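You operate a simulated robot arm through the tools that you are given. There is no shell and no other tool.

You run a simulated robot arm. Do the job below in one go: nothing can be reset, and whatever is moved stays where it is left.

JOB
Get the disc player going: DISC plug into socket 1, then strip on, player on.
Fine: plug in while the strip is off; shut the player's glass door after; leave the GAME plug out.

The check looks at the end state, three seconds after you hand in, the way a careful person would. Anything else that was tipped, shoved, dropped, spilled or broken makes it a failure.

ROBOT AND FRAMES
A 7-joint arm with a two-finger parallel gripper, fixed in place. Base frame: the origin is at the foot of the arm, x ahead of it, y to its left, z up. Lengths are in mm, angles in degrees, forces in N, time in s.
Its first joint turns from -149.0 to 149.0 degrees. Payload 3.43 kg.
Tool frame: the origin (TCP) lies between the finger pads and is the grasp point; the fingertips stand 30 mm ahead of it; z points along the fingers, y is the line along which they close. Largest opening 94 mm; finger width 28, thickness 10; the body of the gripper, 50 by 96 mm, starts 55 mm behind the TCP.
Orientation is that of the tool frame in the base frame, as [roll, pitch, yaw] about the fixed x, y, z axes, in that order (R = Rz(yaw) Ry(pitch) Rx(roll)). With the fingers straight down and closing along the base's y, the tool's x points along the base's -x, its y along +y and its z along -z.

CONTROLS
- The arm moves only by the tool nudge_tool. Its argument "plan" is a list of rows, each a list of 2 entries, a list of its own where there are three numbers: the shift along the base's x, y, z in mm, then the turn, a rotation vector about the base's x, y, z in degrees. In form: [[[x, y, z], [rx, ry, rz]], ...]. A call has 1 to 20 rows; each row shifts and turns the commanded pose from where the row before left it. "hand" is the opening, from 0 (shut) to 1 (fully open), set as the call begins (left out, the last holds). Rows are played at 5 a second. More than 50 mm and 8.6 degrees between two rows, or a gripper value outside its range, and nothing of the call is played. A pose out of reach is approached as far as the arm can. The call stops where the force on the tool passes 90 N (or 10 N more than at its start, if that is more) or the arm is blocked; 0.2 s more then pass. The fingers move at their own pace (about 45 mm/s each) and stop on an object; they squeeze with about 32 N. The grip force told is the motor's: it shows also when the fingers shut on nothing. Time passes only in rows, and 0.2 s behind the last, so rows that do not move let the fingers close. The reply holds the time, the measured pose of the TCP, the force on the tool along the base axes, the opening and the grip force, in the units named above and with some noise, with the torque about the TCP (base axes, N m) and any sound that the robot's microphone picked up, and new pictures: "show" is both (left out), scene, wrist or none.
- Cameras (640 x 400 px; columns grow to the right, rows downward): "scene" is fixed at [231.7, -638.8, 1185.3]; the picture's right is [0.74, -0.67, 0.00], its down [-0.30, -0.33, -0.89] and it looks along [0.60, 0.66, -0.45] (base axes); focal length 297 px, centre (320, 200). "wrist" rides on the gripper at [76, 14, -102] in the tool frame; the picture's right is [-0.18, 0.98, 0.00], its down [-0.75, -0.14, -0.64] and it looks along [-0.63, -0.12, 0.77] (tool axes); focal length 243 px, centre (320, 200). There is no depth. A picture from a camera that has moved, and an enlarged one, comes with that camera's place and axes in the base frame and with its lens. The place of the scene camera against the robot may be out by one fixed shift of up to 18 mm in any direction.
- close_up(camera, box): a new picture of the part [left, top, right, bottom] of that camera's present view, enlarged. The clock stands still meanwhile.
- close_job(): hands the job in; it is judged then, once.

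Nothing tells you positions but the pictures and the camera data. Unless the task says otherwise, let go and move clear before handing in.

The tools are called after "Call:" as a command line: name --argument value ..., lists and objects as JSON in quotes. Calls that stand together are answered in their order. nudge_tool: Moves the arm, as the interface text tells. Its arguments: {"type":"object","properties":{"plan":{"type":"array","items":{"type":"array"}},"hand":{"type":"number"},"show":{"type":"string","enum":["both","scene","wrist","none"]}},"required":["plan"]} The other tools are called the same way: close_up (camera, box) takes an enlarged picture of a part of a camera's view; close_job () hands the job in.

At the start:

```text
clock: 0.0
tcp_pos: [629.4, 313.0, 1002.5]
tool_rot: [179.9, -0.1, -180.0]
ft_force: [0.3, -0.7, 0.4]
wrist_torque: [-0.01, 0.01, 0.0]
finger_gap: 93.9
gripper_force: 0.1
```

scene: 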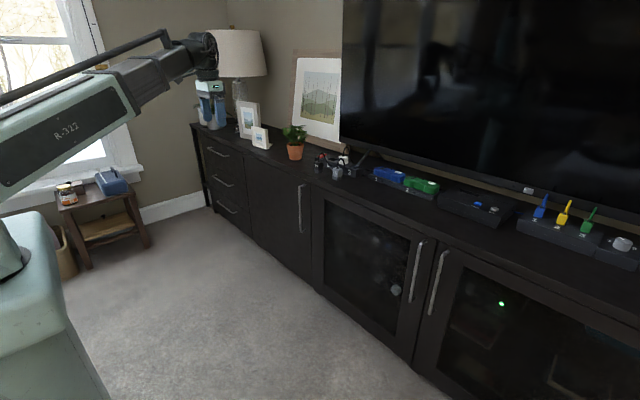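
wrist: 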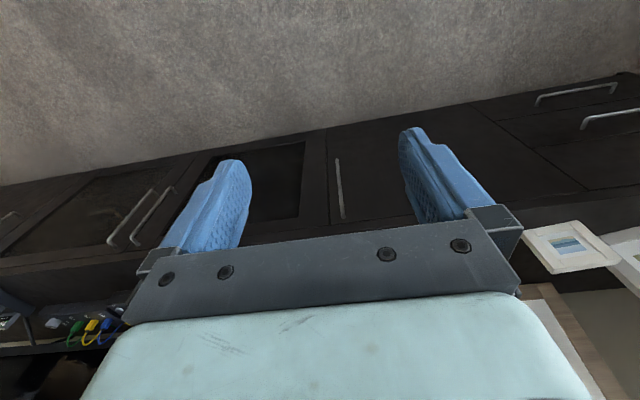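

I see a long dark media cabinet with a TV above it, some boxes, plugs and a power strip on its top, and glass doors below. I take the blue/yellow/green things to be at the right of the cabinet top; first I will look closer at everything.

Call:
close_up --camera "scene" --box '[480, 170, 640, 270]'

Call:
close_up --camera "scene" --box '[300, 130, 460, 230]'

Call:
close_up --camera "scene" --box '[400, 170, 560, 270]'

Call:
close_up --camera "scene" --box '[400, 240, 640, 400]'

Call:
close_up --camera "scene" --box '[300, 180, 460, 350]'

Call:
close_up --camera "wrist" --box '[0, 260, 160, 360]'

```text
4.00 times, centred on (560, 220) of scene
camera zoom: at [231.7, -638.8, 1185.3], right [0.74, -0.67, 0.0], down [-0.3, -0.33, -0.89], along [0.6, 0.66, -0.45], focal length 1190 px, centre (-640, 120)
```

zoom: 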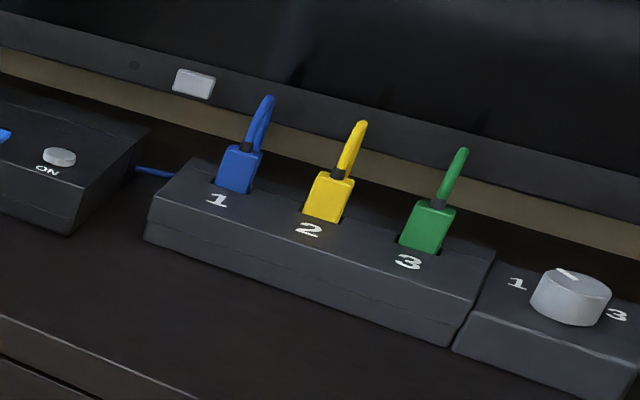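

```text
4.00 times, centred on (380, 180) of scene
camera zoom: at [231.7, -638.8, 1185.3], right [0.74, -0.67, 0.0], down [-0.3, -0.33, -0.89], along [0.6, 0.66, -0.45], focal length 1190 px, centre (80, 280)
```

zoom: 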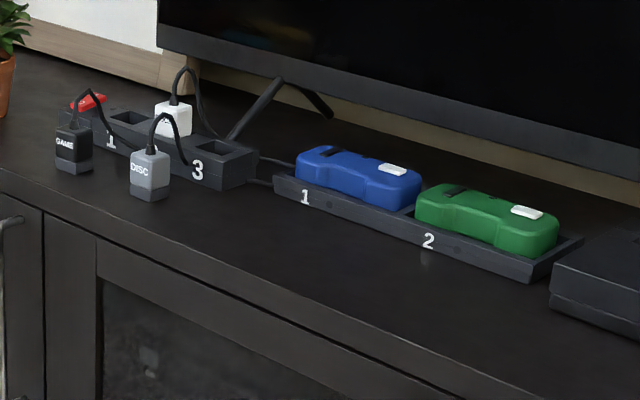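

```text
4.00 times, centred on (480, 220) of scene
camera zoom: at [231.7, -638.8, 1185.3], right [0.74, -0.67, 0.0], down [-0.3, -0.33, -0.89], along [0.6, 0.66, -0.45], focal length 1190 px, centre (-320, 120)
```

zoom: 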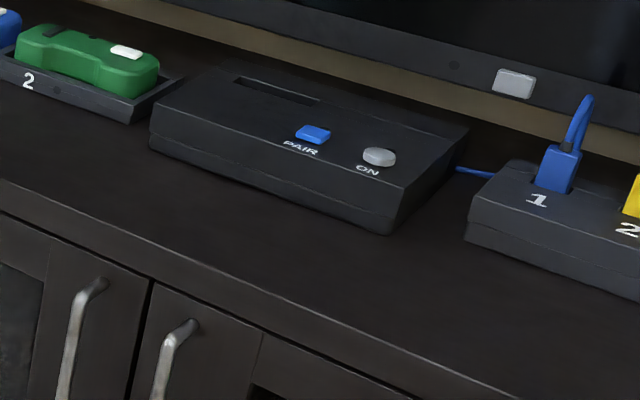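

```text
2.50 times, centred on (520, 320) of scene
camera zoom: at [231.7, -638.8, 1185.3], right [0.74, -0.67, 0.0], down [-0.3, -0.33, -0.89], along [0.6, 0.66, -0.45], focal length 744 px, centre (-180, -100)
```

zoom: 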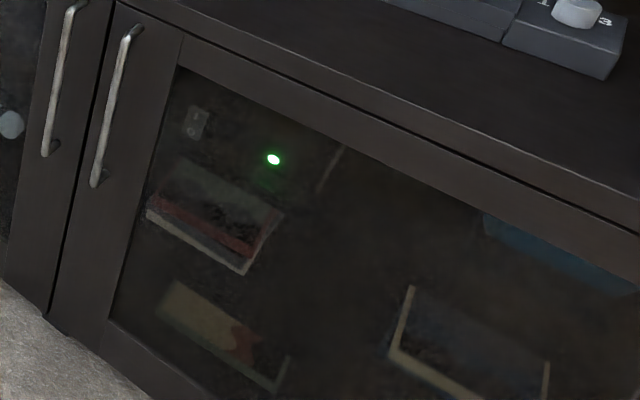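

```text
2.35 times, centred on (380, 265) of scene
camera zoom: at [231.7, -638.8, 1185.3], right [0.74, -0.67, 0.0], down [-0.3, -0.33, -0.89], along [0.6, 0.66, -0.45], focal length 700 px, centre (179, 47)
```

zoom: 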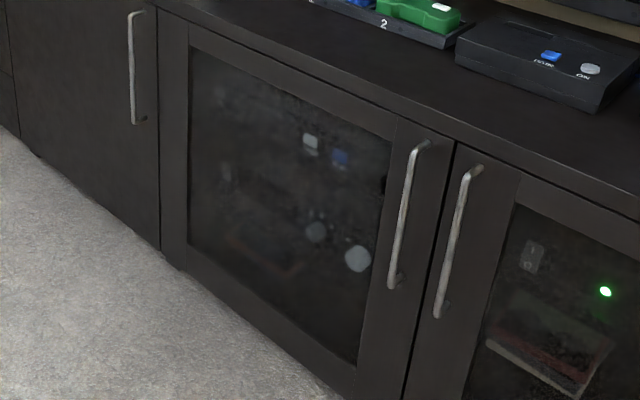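

```text
4.00 times, centred on (80, 310) of wrist
camera zoom: at [552.9, 325.8, 1104.5], right [0.18, 0.98, 0.0], down [0.75, -0.14, 0.64], along [0.63, -0.12, -0.77], focal length 970 px, centre (1280, -240)
```

zoom: 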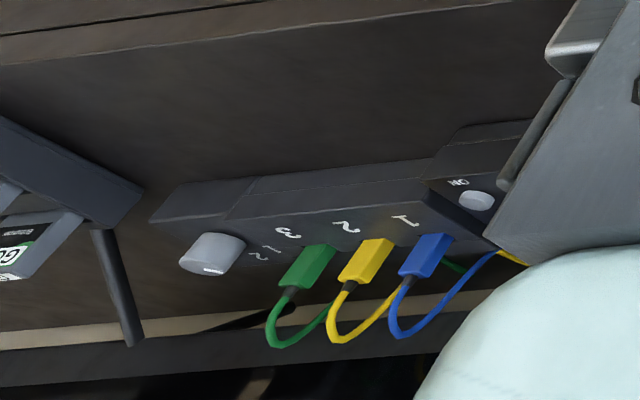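

The strip (red switch, sockets 1, 2, 3, with a white plug in 2) stands on the cabinet top at roughly x 1100, y 280, z 730, with the GAME and DISC plugs loose in front of it. I move the hand forward to see it with the wrist camera.

Call:
nudge_tool --plan '[[[40, 0, 0], [0, 0, 0]], [[40, 0, 0], [0, 0, 0]], [[40, 0, 0], [0, 0, 0]], [[40, 0, 0], [0, 0, 0]], [[40, 0, 0], [0, 0, 0]]]' --show "both"

```text
clock: 1.2
tcp_pos: [828.5, 312.2, 1001.1]
tool_rot: [179.9, 0.0, 179.9]
ft_force: [0.2, -0.1, 0.9]
wrist_torque: [-0.02, -0.02, -0.03]
finger_gap: 94.2
gripper_force: 0.1
camera wrist: at [753.0, 325.1, 1103.9], right [0.18, 0.98, 0.0], down [0.75, -0.14, 0.64], along [0.63, -0.12, -0.77], focal length 243 px, centre (320, 200)
```

scene: 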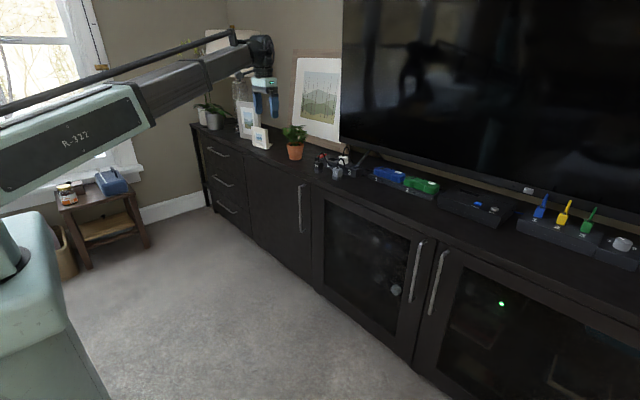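
wrist: 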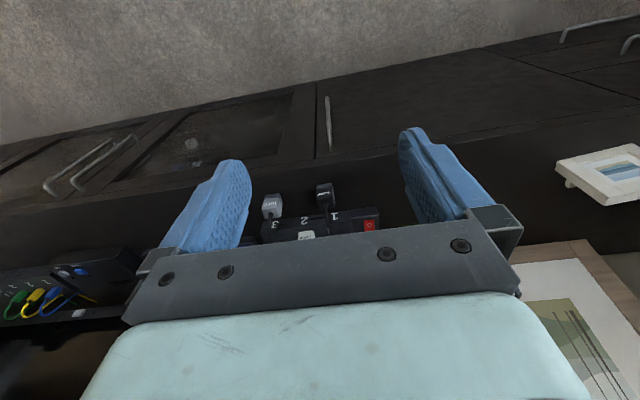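

The wrist camera now shows the strip with its red switch and the two loose plugs between the fingers. I enlarge it to read it.

Call:
close_up --camera "wrist" --box '[240, 170, 400, 270]'

Call:
close_up --camera "wrist" --box '[0, 80, 320, 280]'

Call:
close_up --camera "scene" --box '[305, 145, 369, 185]'

```text
4.00 times, centred on (320, 220) of wrist
camera zoom: at [753.0, 325.1, 1103.9], right [0.18, 0.98, 0.0], down [0.75, -0.14, 0.64], along [0.63, -0.12, -0.77], focal length 970 px, centre (320, 120)
```

zoom: 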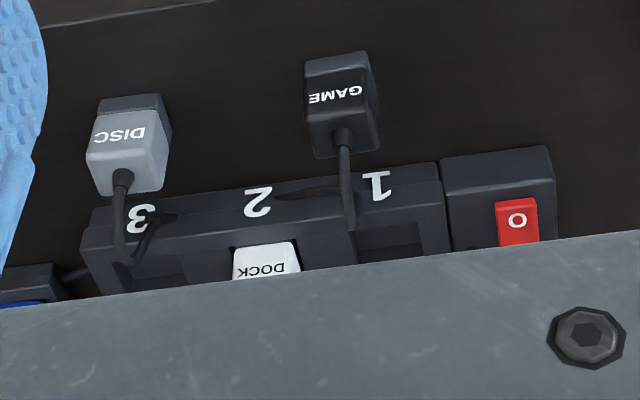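

```text
2.00 times, centred on (160, 180) of wrist
camera zoom: at [753.0, 325.1, 1103.9], right [0.18, 0.98, 0.0], down [0.75, -0.14, 0.64], along [0.63, -0.12, -0.77], focal length 485 px, centre (640, 240)
```

zoom: 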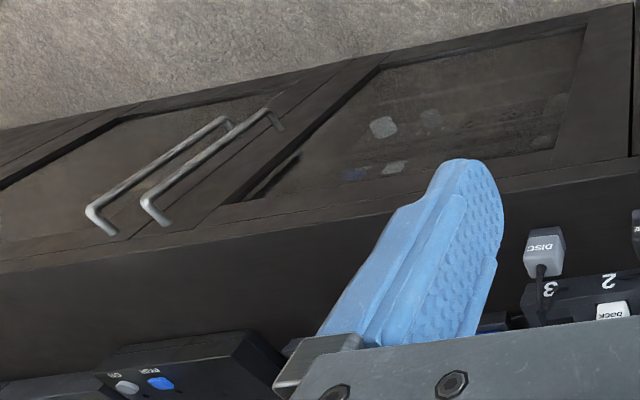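

```text
10.00 times, centred on (337, 165) of scene
camera zoom: at [231.7, -638.8, 1185.3], right [0.74, -0.67, 0.0], down [-0.3, -0.33, -0.89], along [0.6, 0.66, -0.45], focal length 2974 px, centre (150, 550)
```

zoom: 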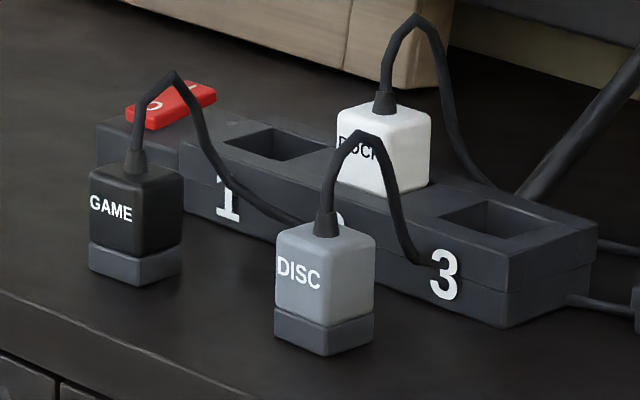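

DISC's top is at about (1061, 166, 748), the cabinet top near z 702, and the strip runs along y with socket 1 at roughly (1155, 290, 730). I test the reach with the hand kept high and take another view for triangulation.

Call:
nudge_tool --plan '[[[30, -25, -5], [0, 0, 0]], [[35, -25, -5], [0, 0, 0]], [[35, -25, -5], [0, 0, 0]], [[35, -25, -5], [0, 0, 0]], [[35, -20, -5], [0, 0, 0]]]' --show "wrist"

```text
clock: 2.4
tcp_pos: [1000.4, 190.9, 975.5]
tool_rot: [179.9, 0.2, -179.9]
ft_force: [0.9, 0.2, 0.6]
wrist_torque: [0.0, -0.01, 0.0]
finger_gap: 94.1
gripper_force: 0.1
camera wrist: at [923.9, 203.4, 1078.3], right [0.18, 0.98, 0.0], down [0.75, -0.14, 0.64], along [0.63, -0.12, -0.77], focal length 243 px, centre (320, 200)
```

wrist: 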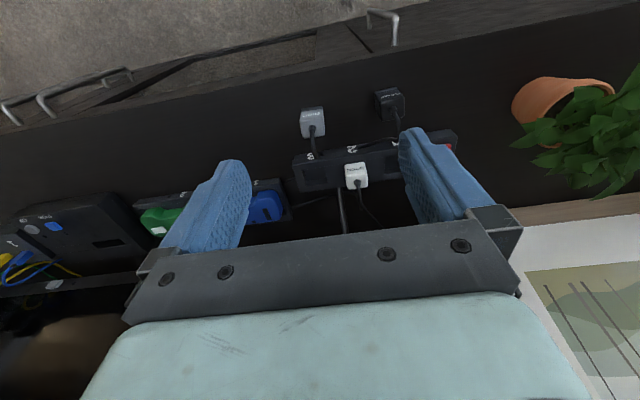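

The arm still reaches fine at radius 1018, and now the whole strip and both loose plugs are visible from above. I zoom in for measurements.

Call:
close_up --camera "wrist" --box '[270, 70, 430, 170]'

Call:
close_up --camera "wrist" --box '[280, 130, 400, 205]'

```text
4.00 times, centred on (350, 120) of wrist
camera zoom: at [923.9, 203.4, 1078.3], right [0.18, 0.98, 0.0], down [0.75, -0.14, 0.64], along [0.63, -0.12, -0.77], focal length 970 px, centre (200, 520)
```

zoom: 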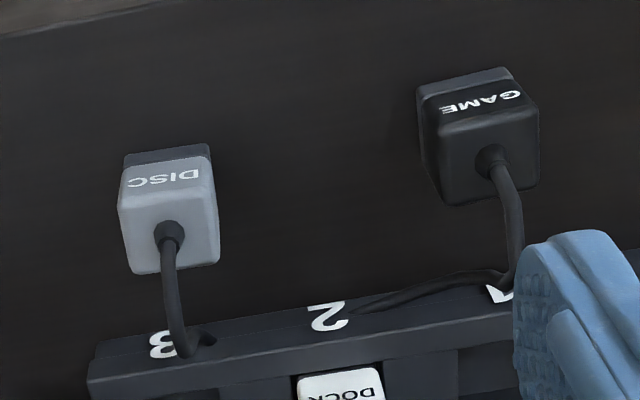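

```text
5.33 times, centred on (340, 168) of wrist
camera zoom: at [923.9, 203.4, 1078.3], right [0.18, 0.98, 0.0], down [0.75, -0.14, 0.64], along [0.63, -0.12, -0.77], focal length 1294 px, centre (213, 373)
```

zoom: 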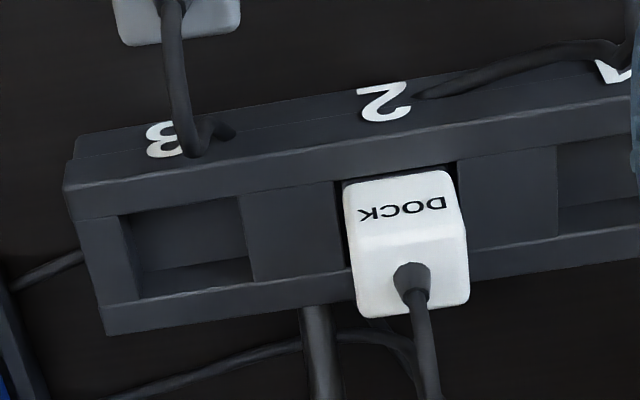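

Triangulation puts DISC at about (1062, 167), with its top near z 748. Sockets 3, 2 and 1 are at x 1156 and y 152, 221 and 290, and the TV front is at x 1289. I test whether the arm can get over socket 1 with the tool upright, staying high.

Call:
nudge_tool --plan '[[[25, 20, -10], [0, 0, 0]], [[25, 20, -10], [0, 0, 0]], [[25, 20, -10], [0, 0, 0]], [[25, 20, -10], [0, 0, 0]], [[25, 20, -10], [0, 0, 0]]]' --show "both"

```text
clock: 3.6
tcp_pos: [1127.3, 292.1, 925.7]
tool_rot: [179.9, 0.1, -180.0]
ft_force: [-0.1, 0.2, 0.1]
wrist_torque: [0.0, 0.0, -0.01]
finger_gap: 94.1
gripper_force: 0.1
camera wrist: at [1050.1, 304.9, 1028.0], right [0.18, 0.98, 0.0], down [0.75, -0.14, 0.64], along [0.63, -0.12, -0.77], focal length 243 px, centre (320, 200)
```

scene: 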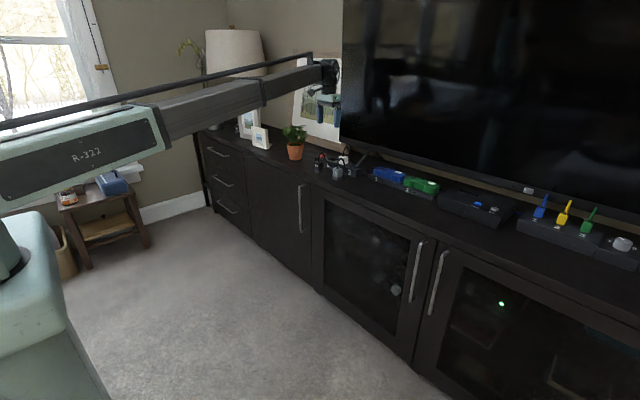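
wrist: 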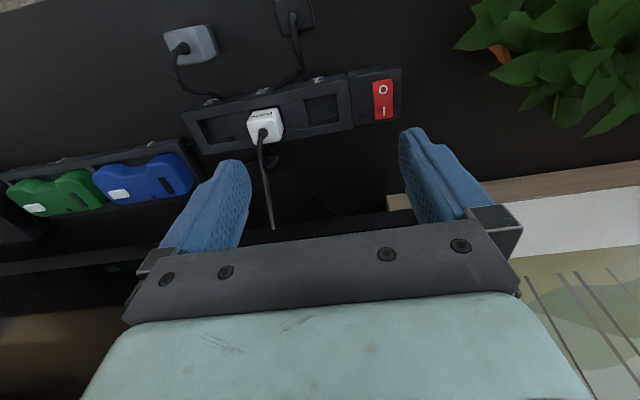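

The arm reaches radius 1164 with the tool upright, and the strip is in clear view. I zoom in on the switch, the sockets and the plugs.

Call:
close_up --camera "wrist" --box '[340, 60, 420, 130]'

Call:
close_up --camera "wrist" --box '[160, 60, 420, 220]'

Call:
close_up --camera "wrist" --box '[150, 0, 330, 112]'

```text
5.71 times, centred on (380, 95) of wrist
camera zoom: at [1050.1, 304.9, 1028.0], right [0.18, 0.98, 0.0], down [0.75, -0.14, 0.64], along [0.63, -0.12, -0.77], focal length 1386 px, centre (-23, 800)
```

zoom: 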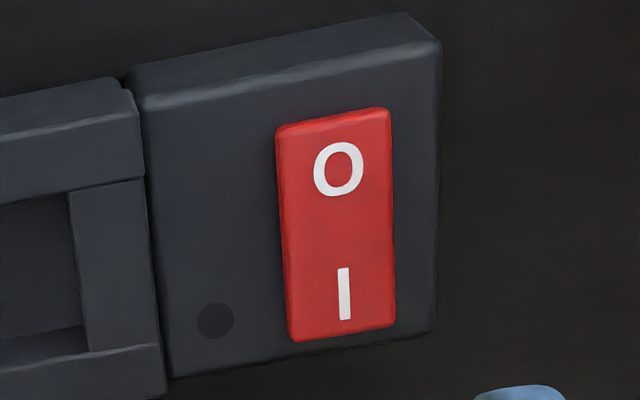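

```text
2.46 times, centred on (290, 140) of wrist
camera zoom: at [1050.1, 304.9, 1028.0], right [0.18, 0.98, 0.0], down [0.75, -0.14, 0.64], along [0.63, -0.12, -0.77], focal length 597 px, centre (394, 348)
```

zoom: 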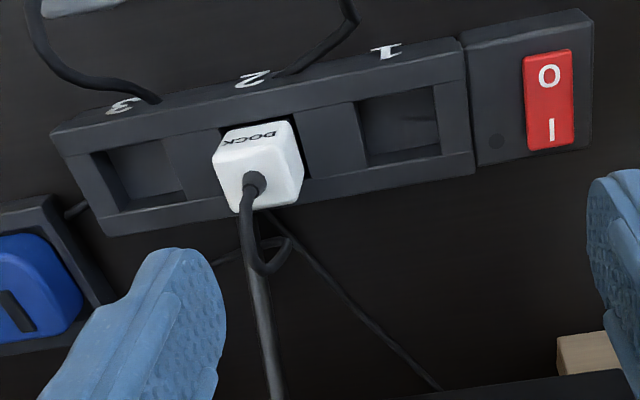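

```text
3.56 times, centred on (240, 56) of wrist
camera zoom: at [1050.1, 304.9, 1028.0], right [0.18, 0.98, 0.0], down [0.75, -0.14, 0.64], along [0.63, -0.12, -0.77], focal length 863 px, centre (604, 712)
```

zoom: 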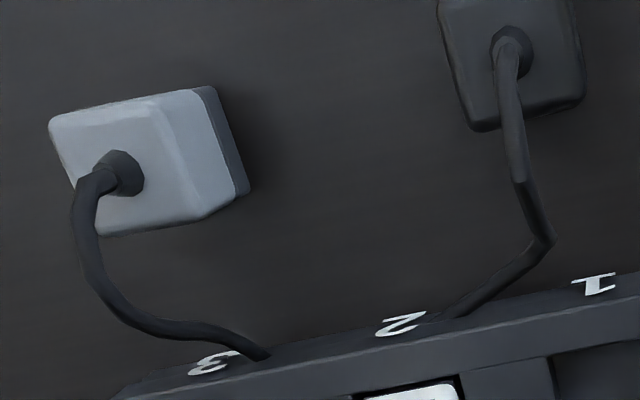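

The strip's lamp is dark and the rocker's O end is pressed, so it is off now. Socket 1 is at about (1154.5, 289, z 734) and the hole is a few mm larger than the plug. I go above DISC at (1062, 166) and look again before going down.

Call:
nudge_tool --plan '[[[-13, -25, 0], [0, 0, 0]], [[-13, -25, 0], [0, 0, 0]], [[-13, -25, 0], [0, 0, 0]], [[-13, -25, 0], [0, 0, 0]], [[-13, -26, 0], [0, 0, 0]], [[0, 0, -35], [0, 0, 0]], [[0, 0, -35], [0, 0, 0]], [[0, 0, 0], [0, 0, 0]]]' --hand 1 --show "both"

```text
clock: 5.4
tcp_pos: [1059.8, 168.2, 856.2]
tool_rot: [179.8, 0.1, 179.9]
ft_force: [0.0, -1.0, -0.2]
wrist_torque: [0.01, 0.03, -0.02]
finger_gap: 94.0
gripper_force: 0.0
camera wrist: at [982.9, 181.4, 958.6], right [0.18, 0.98, 0.0], down [0.75, -0.14, 0.64], along [0.63, -0.12, -0.77], focal length 243 px, centre (320, 200)
```

scene: 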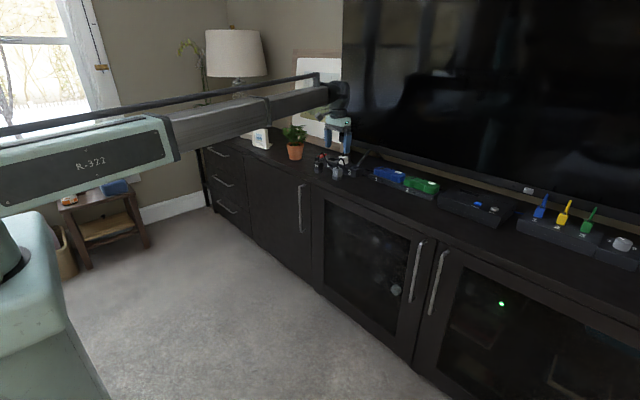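
wrist: 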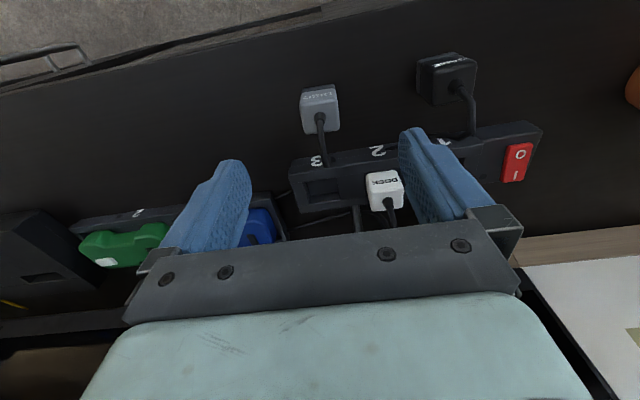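

The hand is above DISC. I zoom on DISC for its exact centre and turn.

Call:
close_up --camera "wrist" --box '[280, 70, 376, 130]'

Call:
close_up --camera "wrist" --box '[280, 40, 560, 215]'

Call:
close_up --camera "scene" --box '[305, 110, 385, 190]'

```text
6.67 times, centred on (328, 100) of wrist
camera zoom: at [982.9, 181.4, 958.6], right [0.18, 0.98, 0.0], down [0.75, -0.14, 0.64], along [0.63, -0.12, -0.77], focal length 1618 px, centre (267, 867)
```

zoom: 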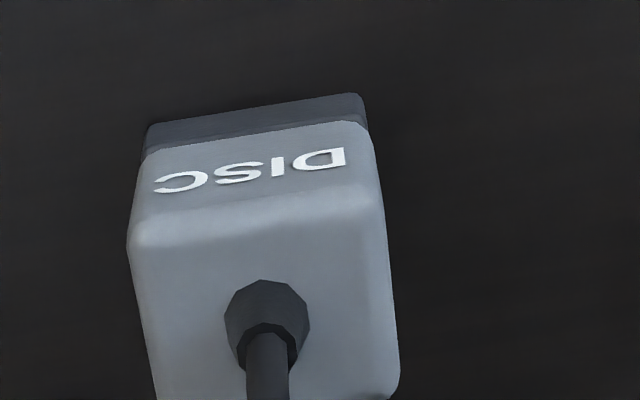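

```text
2.29 times, centred on (420, 128) of wrist
camera zoom: at [982.9, 181.4, 958.6], right [0.18, 0.98, 0.0], down [0.75, -0.14, 0.64], along [0.63, -0.12, -0.77], focal length 555 px, centre (91, 366)
```

zoom: 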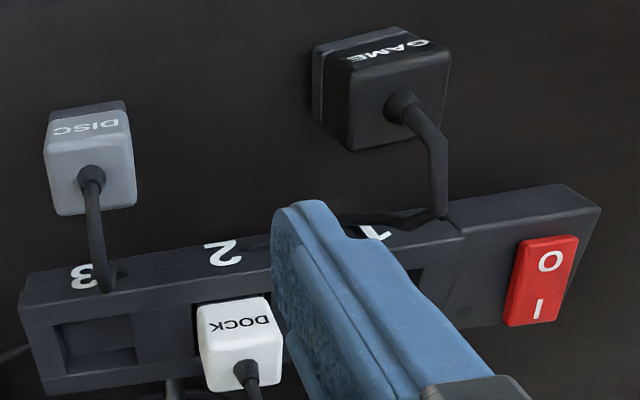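

```text
5.00 times, centred on (345, 150) of scene
camera zoom: at [231.7, -638.8, 1185.3], right [0.74, -0.67, 0.0], down [-0.3, -0.33, -0.89], along [0.6, 0.66, -0.45], focal length 1487 px, centre (195, 450)
```

zoom: 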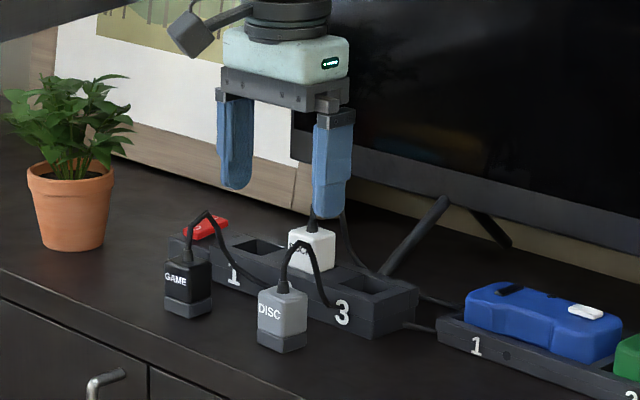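

DISC is about 32 by 26 mm, centred at (1063, 167) and turned about -2.5°. I go down beside it with the fingers open and tips kept about 20 mm above its foot, so they will clear the strip top on insertion.

Call:
nudge_tool --plan '[[[3.5, -0.3, -25], [0, 0, -2.5]], [[0, 0, -25], [0, 0, 0]], [[0, 0, -25], [0, 0, 0]], [[0, 0, -20], [0, 0, 0]], [[0, 0, -9.5], [0, 0, 0]], [[0, 0, 0], [0, 0, 0]]]' --hand 1 --show "both"

```text
clock: 6.8
tcp_pos: [1064.5, 165.0, 751.8]
tool_rot: [179.9, 0.1, 177.4]
ft_force: [-0.3, -0.2, 0.0]
wrist_torque: [0.0, 0.01, -0.03]
finger_gap: 94.0
gripper_force: 0.1
camera wrist: at [987.4, 182.5, 854.8], right [0.23, 0.97, 0.0], down [0.75, -0.18, 0.64], along [0.63, -0.14, -0.77], focal length 243 px, centre (320, 200)
```

scene: 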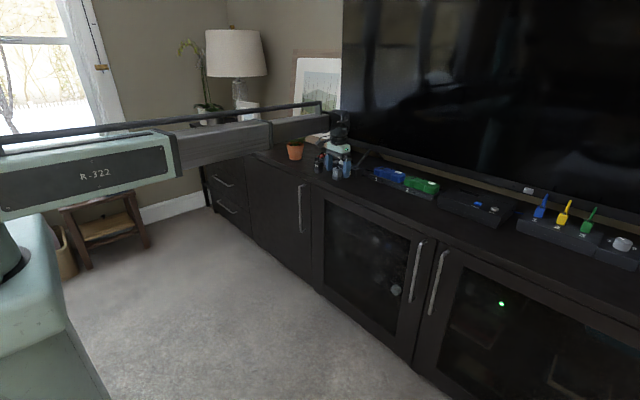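
wrist: 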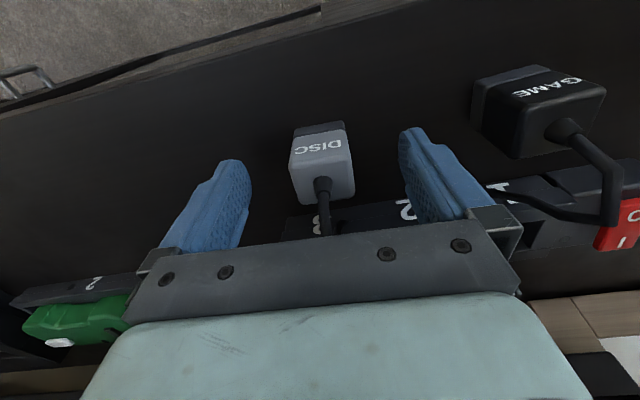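

DISC sits between the open fingers. I zoom once to check alignment before closing.

Call:
close_up --camera "wrist" --box '[210, 100, 450, 250]'

Call:
close_up --camera "scene" --box '[305, 120, 385, 190]'

```text
2.67 times, centred on (330, 175) of wrist
camera zoom: at [987.4, 182.5, 854.8], right [0.23, 0.97, 0.0], down [0.75, -0.18, 0.64], along [0.63, -0.14, -0.77], focal length 647 px, centre (293, 267)
```

zoom: 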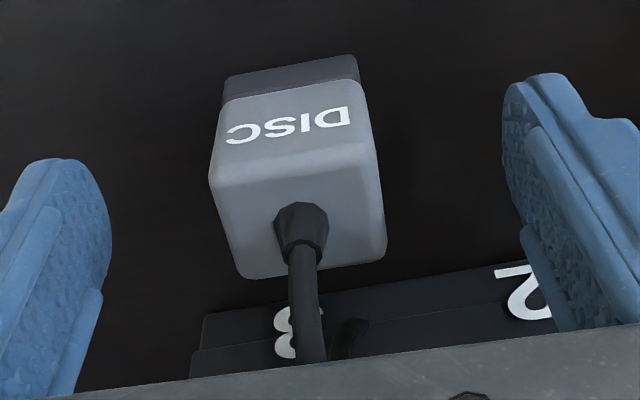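

```text
5.71 times, centred on (345, 155) of scene
camera zoom: at [231.7, -638.8, 1185.3], right [0.74, -0.67, 0.0], down [-0.3, -0.33, -0.89], along [0.6, 0.66, -0.45], focal length 1700 px, centre (177, 457)
```

zoom: 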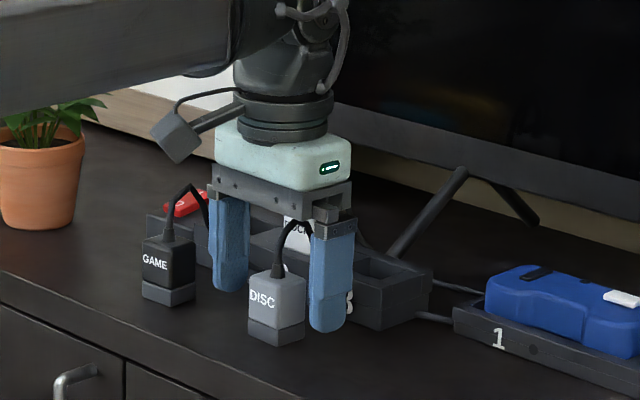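

The plug is square to the fingers and centred. I close the gripper on it.

Call:
nudge_tool --plan '[[[0, 0, 0], [0, 0, 0]], [[0, 0, 0], [0, 0, 0]], [[0, 0, 0], [0, 0, 0]], [[0, 0, 0], [0, 0, 0]], [[0, 0, 0], [0, 0, 0]], [[0, 0, 0], [0, 0, 0]]]' --hand 0 --show "wrist"

```text
clock: 8.2
tcp_pos: [1063.6, 166.3, 754.6]
tool_rot: [180.0, 0.1, 177.5]
ft_force: [0.9, 0.9, 0.7]
wrist_torque: [0.0, 0.01, -0.01]
finger_gap: 32.9
gripper_force: 31.9
camera wrist: at [987.4, 182.5, 855.1], right [0.23, 0.97, 0.0], down [0.75, -0.18, 0.64], along [0.63, -0.14, -0.77], focal length 243 px, centre (320, 200)
```

wrist: 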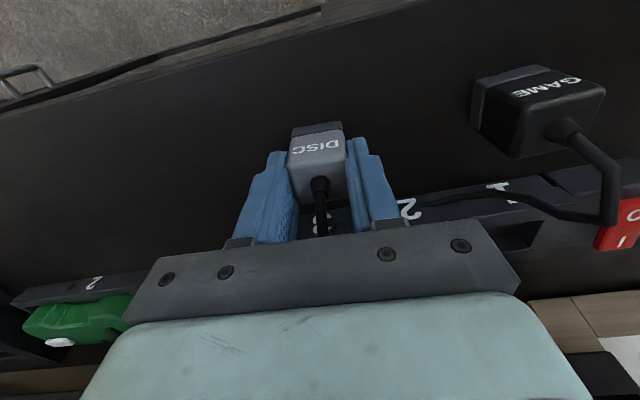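

The grip holds at 32.9 mm, the plug's width. I lift it straight up about 110 mm and check cable and grip.

Call:
nudge_tool --plan '[[[0, 0, 8], [0, 0, 0]], [[0, 0, 20], [0, 0, 0]], [[0, 0, 27], [0, 0, 0]], [[0, 0, 27], [0, 0, 0]], [[0, 0, 27], [0, 0, 2.5]], [[0, 0, 0], [0, 0, 0]]]' --show "both"

```text
clock: 9.6
tcp_pos: [1060.3, 166.0, 862.8]
tool_rot: [180.0, 0.1, -179.9]
ft_force: [0.4, -0.3, -0.1]
wrist_torque: [-0.03, 0.04, 0.01]
finger_gap: 33.0
gripper_force: 32.2
camera wrist: at [984.0, 178.7, 965.1], right [0.18, 0.98, 0.0], down [0.75, -0.14, 0.64], along [0.63, -0.12, -0.77], focal length 243 px, centre (320, 200)
```

scene: 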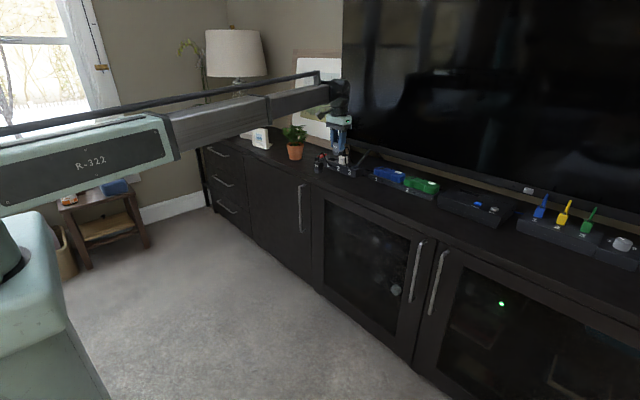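
wrist: 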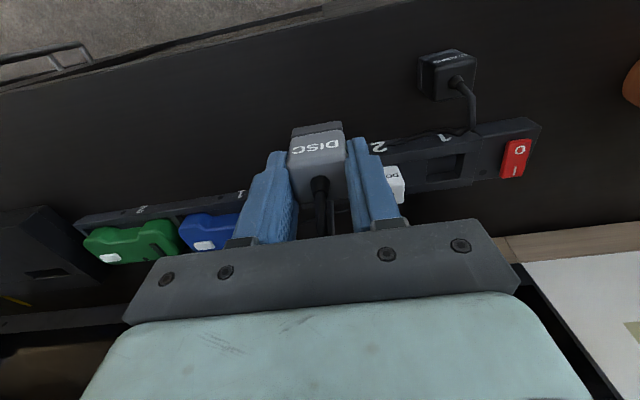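

DISC hangs cleanly in the grip with its foot near z 811, above the other cables. I carry it over socket 1.

Call:
nudge_tool --plan '[[[18.3, 24.4, 2], [0, 0, 0]], [[18.3, 24.4, 0], [0, 0, 0]], [[18.3, 24.4, 0], [0, 0, 0]], [[18.3, 24.4, 0], [0, 0, 0]], [[18.4, 24.5, 0], [0, 0, 0]], [[0, 0, 0], [0, 0, 0]], [[0, 0, 0], [0, 0, 0]]]' --show "both"

Call:
close_up --camera "wrist" --box '[240, 60, 400, 220]'

Call:
close_up --camera "scene" --box '[305, 90, 385, 190]'

```text
clock: 11.2
tcp_pos: [1154.2, 288.1, 862.1]
tool_rot: [179.8, 0.0, 180.0]
ft_force: [0.9, -0.3, -1.0]
wrist_torque: [-0.03, 0.06, 0.01]
finger_gap: 33.0
gripper_force: 32.0
camera wrist: at [1078.4, 300.5, 963.5], right [0.18, 0.98, 0.0], down [0.75, -0.14, 0.64], along [0.63, -0.12, -0.77], focal length 243 px, centre (320, 200)
```

scene: 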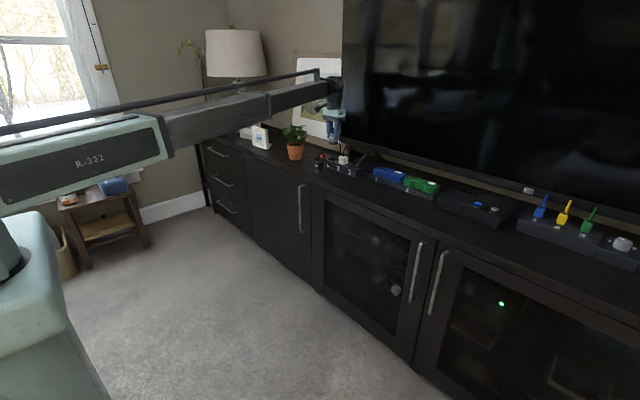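
wrist: 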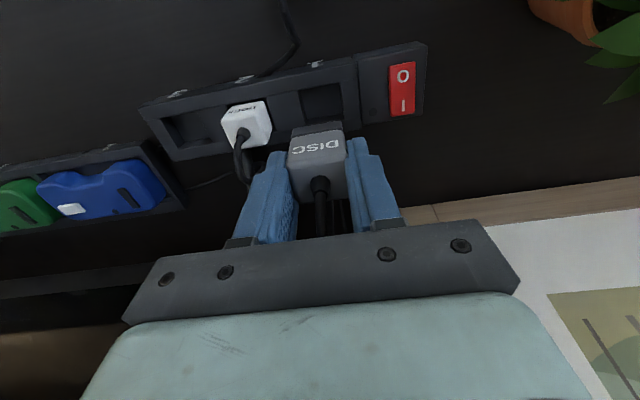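

```text
2.50 times, centred on (320, 140) of wrist
camera zoom: at [1078.4, 300.5, 963.5], right [0.18, 0.98, 0.0], down [0.75, -0.14, 0.64], along [0.63, -0.12, -0.77], focal length 606 px, centre (320, 350)
```

zoom: 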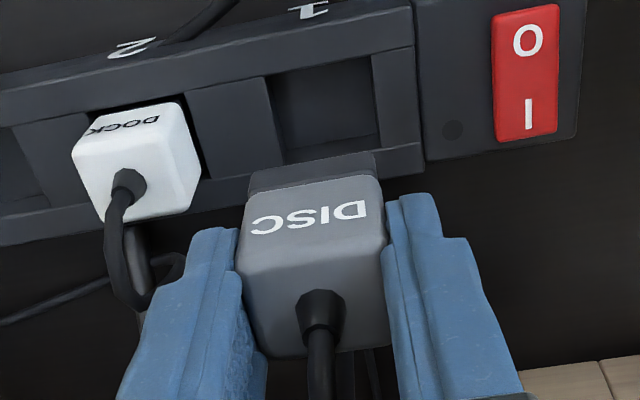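

```text
4.00 times, centred on (345, 140) of scene
camera zoom: at [231.7, -638.8, 1185.3], right [0.74, -0.67, 0.0], down [-0.3, -0.33, -0.89], along [0.6, 0.66, -0.45], focal length 1190 px, centre (220, 440)
```

zoom: 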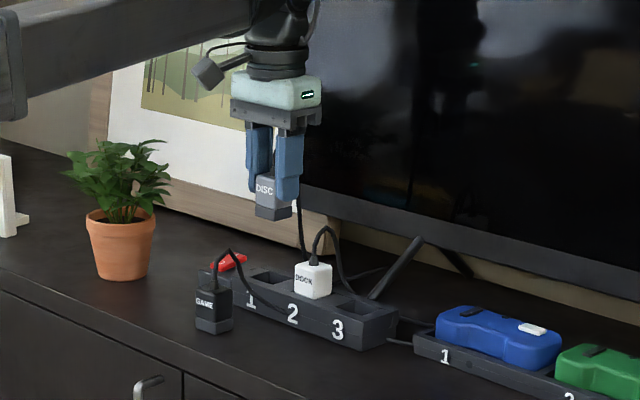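

The plug foot and the hole compare well: the hole is about 30×38 mm and its centre lies roughly 2 mm further in +y than the plug. I correct that and lower to just above the strip.

Call:
nudge_tool --plan '[[[-0.5, 1.7, -10], [0, 0, 0]], [[0, 0, -20], [0, 0, 0]], [[0, 0, -20], [0, 0, 0]], [[0, 0, -12], [0, 0, 0]], [[0, 0, -8], [0, 0, 0]], [[0, 0, 0], [0, 0, 0]]]' --show "both"

Call:
close_up --camera "wrist" --box '[240, 60, 400, 220]'

Call:
close_up --camera "scene" --box '[305, 110, 369, 190]'

```text
clock: 12.6
tcp_pos: [1154.0, 291.2, 794.0]
tool_rot: [179.8, 0.1, -180.0]
ft_force: [0.4, 0.6, -0.8]
wrist_torque: [0.01, 0.0, 0.03]
finger_gap: 33.1
gripper_force: 31.8
camera wrist: at [1078.0, 303.1, 895.7], right [0.18, 0.98, 0.0], down [0.75, -0.14, 0.64], along [0.63, -0.12, -0.77], focal length 243 px, centre (320, 200)
```

scene: 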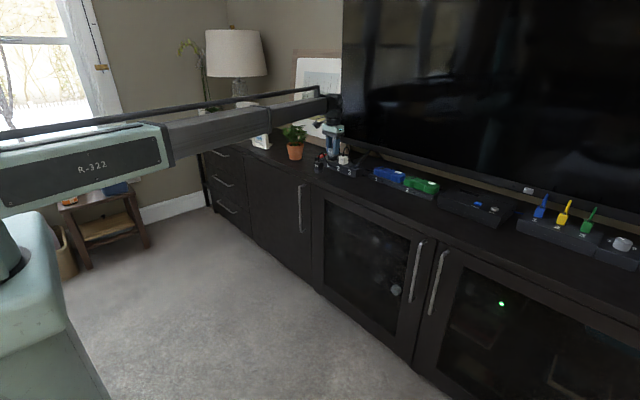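
wrist: 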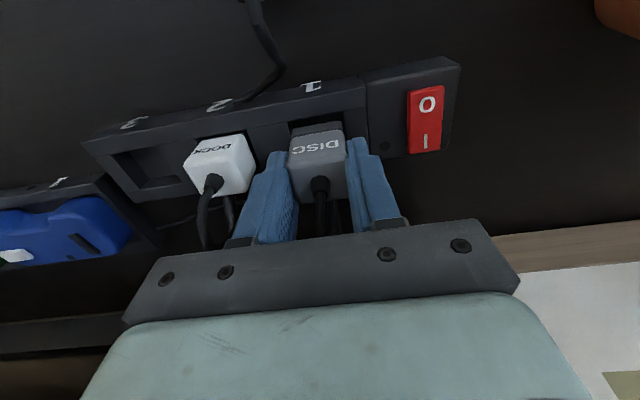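

```text
2.50 times, centred on (320, 140) of wrist
camera zoom: at [1078.0, 303.1, 895.7], right [0.18, 0.98, 0.0], down [0.75, -0.14, 0.64], along [0.63, -0.12, -0.77], focal length 606 px, centre (320, 350)
```

zoom: 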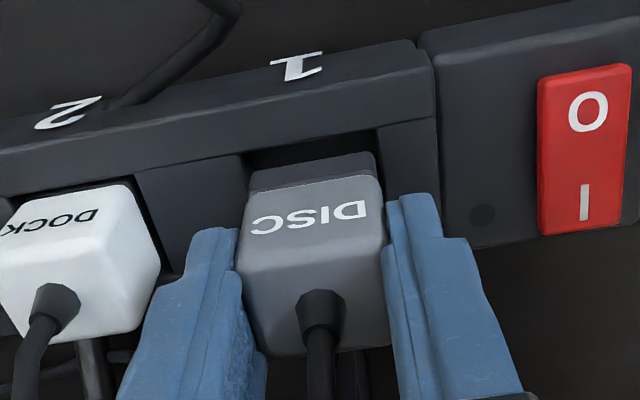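

```text
5.00 times, centred on (337, 150) of scene
camera zoom: at [231.7, -638.8, 1185.3], right [0.74, -0.67, 0.0], down [-0.3, -0.33, -0.89], along [0.6, 0.66, -0.45], focal length 1487 px, centre (235, 450)
```

zoom: 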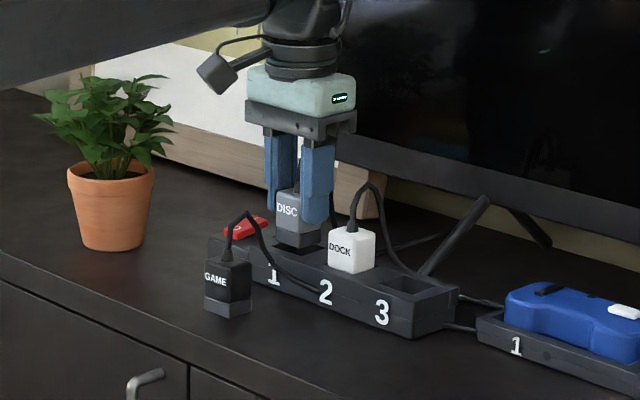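

The plug is now centred over the hole within about a millimetre. I lower it in small steps, watching force.

Call:
nudge_tool --plan '[[[0, 0, -4], [0, 0, 0]], [[0, 0, -4], [0, 0, 0]], [[0, 0, -4], [0, 0, 0]], [[0, 0, -3], [0, 0, 0]], [[0, 0, -3], [0, 0, 0]], [[0, 0, 0], [0, 0, 0]]]' --show "wrist"

Call:
close_up --camera "wrist" --box '[240, 60, 400, 220]'

Call:
close_up --camera "scene" --box '[305, 120, 369, 190]'

```text
clock: 14.0
tcp_pos: [1152.7, 291.2, 774.9]
tool_rot: [179.8, 0.0, 180.0]
ft_force: [0.2, 0.4, -0.6]
wrist_torque: [-0.03, -0.02, 0.02]
finger_gap: 32.9
gripper_force: 31.8
camera wrist: at [1076.6, 303.1, 877.3], right [0.18, 0.98, 0.0], down [0.75, -0.14, 0.64], along [0.63, -0.12, -0.77], focal length 243 px, centre (320, 200)
```

wrist: 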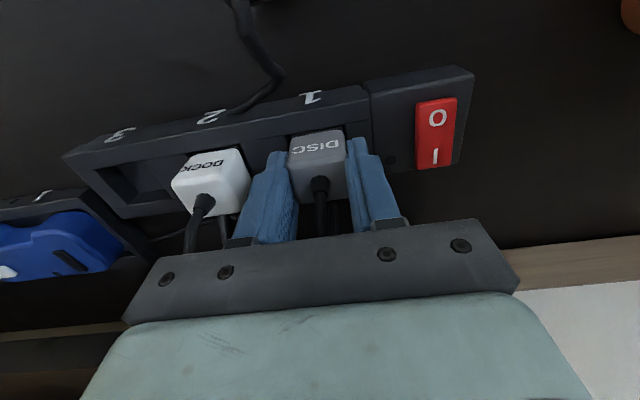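

```text
2.50 times, centred on (320, 140) of wrist
camera zoom: at [1076.6, 303.1, 877.3], right [0.18, 0.98, 0.0], down [0.75, -0.14, 0.64], along [0.63, -0.12, -0.77], focal length 606 px, centre (320, 350)
```

zoom: 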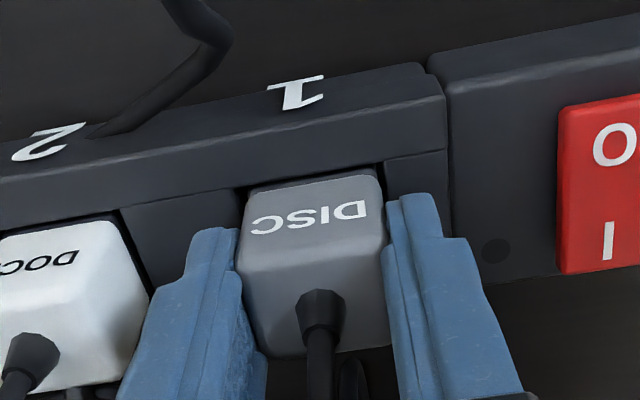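

```text
5.71 times, centred on (337, 155) of scene
camera zoom: at [231.7, -638.8, 1185.3], right [0.74, -0.67, 0.0], down [-0.3, -0.33, -0.89], along [0.6, 0.66, -0.45], focal length 1700 px, centre (223, 457)
```

zoom: 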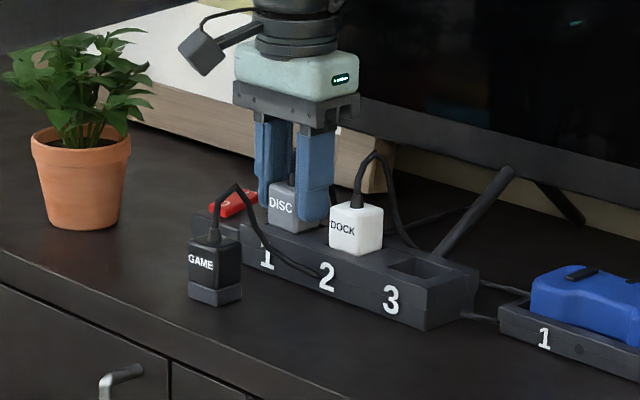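

The dark foot is inside the hole with no contact force. I continue down in 2 mm steps until it seats.

Call:
nudge_tool --plan '[[[0, 0, -2], [0, 0, 0]], [[0, 0, -2], [0, 0, 0]], [[0, 0, -2], [0, 0, 0]], [[0, 0, 0], [0, 0, 0]]]' --show "wrist"

```text
clock: 15.0
tcp_pos: [1153.2, 290.8, 771.7]
tool_rot: [179.8, 0.2, -179.9]
ft_force: [-1.5, -2.4, 23.8]
wrist_torque: [-0.16, 0.11, 0.02]
finger_gap: 32.5
gripper_force: 32.4
camera wrist: at [1076.2, 303.1, 874.9], right [0.18, 0.98, 0.0], down [0.75, -0.14, 0.64], along [0.63, -0.12, -0.76], focal length 243 px, centre (320, 200)
```

wrist: 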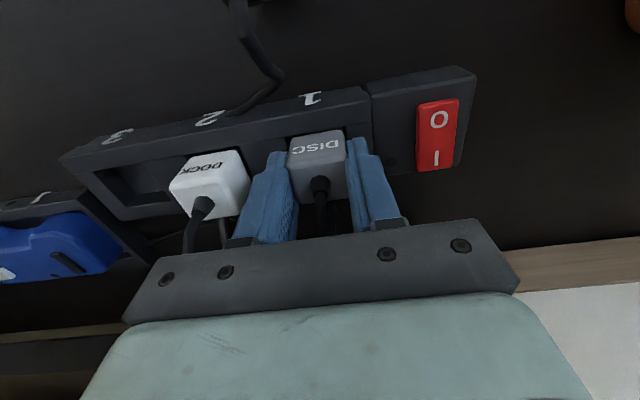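

There is now 24 N upward force: the plug has touched bottom or the contacts. I compare its height with the seated DOCK plug.

Call:
close_up --camera "scene" --box '[317, 135, 365, 175]'

Call:
close_up --camera "wrist" --box '[160, 80, 380, 220]'

```text
10.00 times, centred on (341, 155) of scene
camera zoom: at [231.7, -638.8, 1185.3], right [0.74, -0.67, 0.0], down [-0.3, -0.33, -0.89], along [0.6, 0.66, -0.45], focal length 2974 px, centre (110, 650)
```

zoom: 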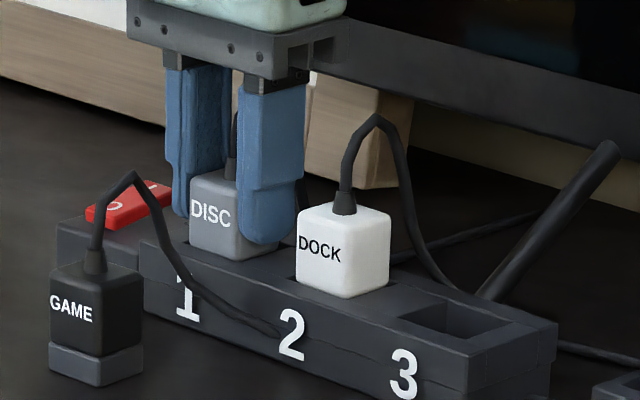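

```text
2.86 times, centred on (270, 150) of wrist
camera zoom: at [1076.2, 303.1, 874.9], right [0.18, 0.98, 0.0], down [0.75, -0.14, 0.64], along [0.63, -0.12, -0.76], focal length 693 px, centre (463, 343)
```

zoom: 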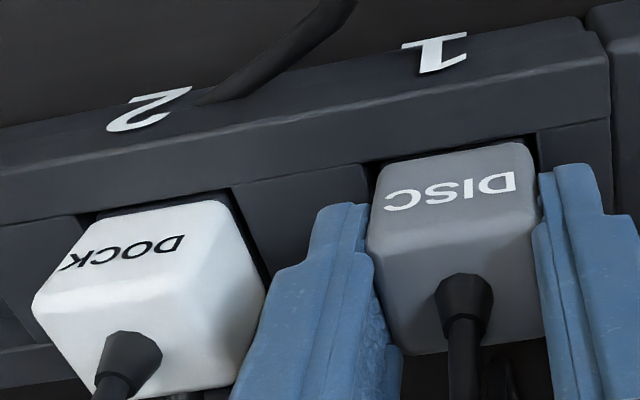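

DISC sits at the same height as the seated DOCK plug. I press 1.5 mm more to confirm it is solid, then will open the fingers part way.

Call:
nudge_tool --plan '[[[0, 0, -1.5], [0, 0, 0]], [[0, 0, 0], [0, 0, 0]]]' --show "none"

```text
clock: 15.6
tcp_pos: [1152.9, 291.4, 772.4]
tool_rot: [179.9, 0.2, 180.0]
ft_force: [0.0, -2.7, 46.3]
wrist_torque: [-0.2, 0.12, 0.02]
finger_gap: 32.5
gripper_force: 32.0
```

The force rises stiffly, so DISC is seated on the socket floor. I ease off the press and open the fingers to about 52 mm, which stays clear of DOCK.

Call:
nudge_tool --plan '[[[0, 0, 2], [0, 0, 0]], [[0, 0, 0], [0, 0, 0]], [[0, 0, 0], [0, 0, 0]], [[0, 0, 0], [0, 0, 0]]]' --hand 0.55 --show "wrist"

```text
clock: 16.6
tcp_pos: [1152.9, 290.4, 769.4]
tool_rot: [179.8, 0.1, 180.0]
ft_force: [-0.9, -9.0, 11.0]
wrist_torque: [-0.36, 0.02, 0.0]
finger_gap: 56.7
gripper_force: 3.8
camera wrist: at [1076.7, 303.3, 872.2], right [0.18, 0.98, 0.0], down [0.75, -0.14, 0.64], along [0.63, -0.12, -0.77], focal length 243 px, centre (320, 200)
```

wrist: 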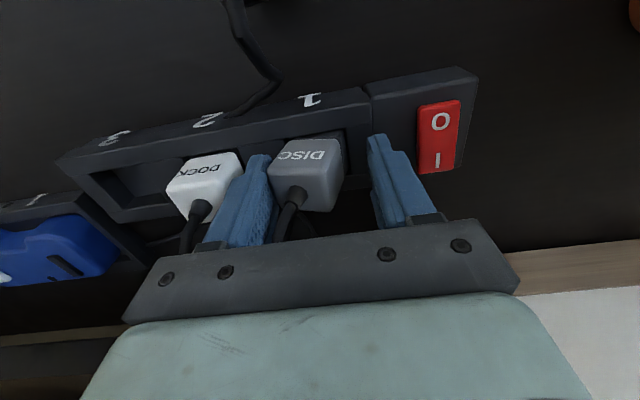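

The DISC plug looks shifted or tilted toward the left finger after opening. I stop and look closely before doing anything.

Call:
close_up --camera "wrist" --box '[160, 80, 420, 240]'

Call:
close_up --camera "scene" --box '[317, 135, 365, 175]'

```text
2.46 times, centred on (290, 160) of wrist
camera zoom: at [1076.7, 303.3, 872.2], right [0.18, 0.98, 0.0], down [0.75, -0.14, 0.64], along [0.63, -0.12, -0.77], focal length 597 px, centre (394, 298)
```

zoom: 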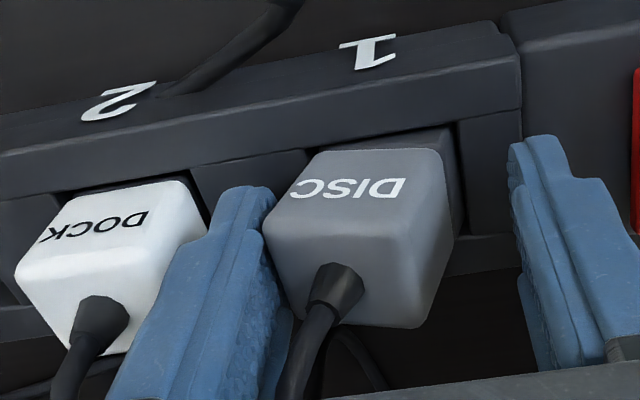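

```text
10.00 times, centred on (341, 155) of scene
camera zoom: at [231.7, -638.8, 1185.3], right [0.74, -0.67, 0.0], down [-0.3, -0.33, -0.89], along [0.6, 0.66, -0.45], focal length 2974 px, centre (110, 650)
```

zoom: 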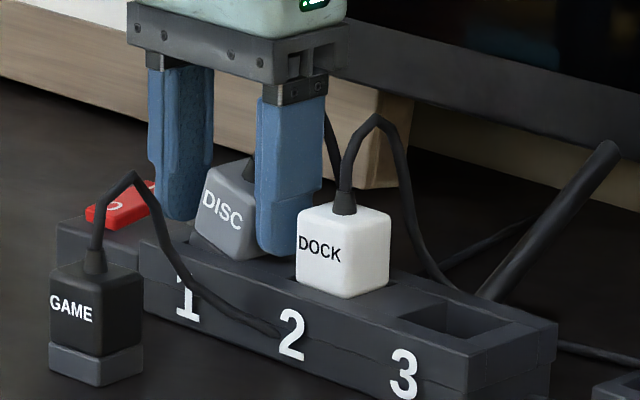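

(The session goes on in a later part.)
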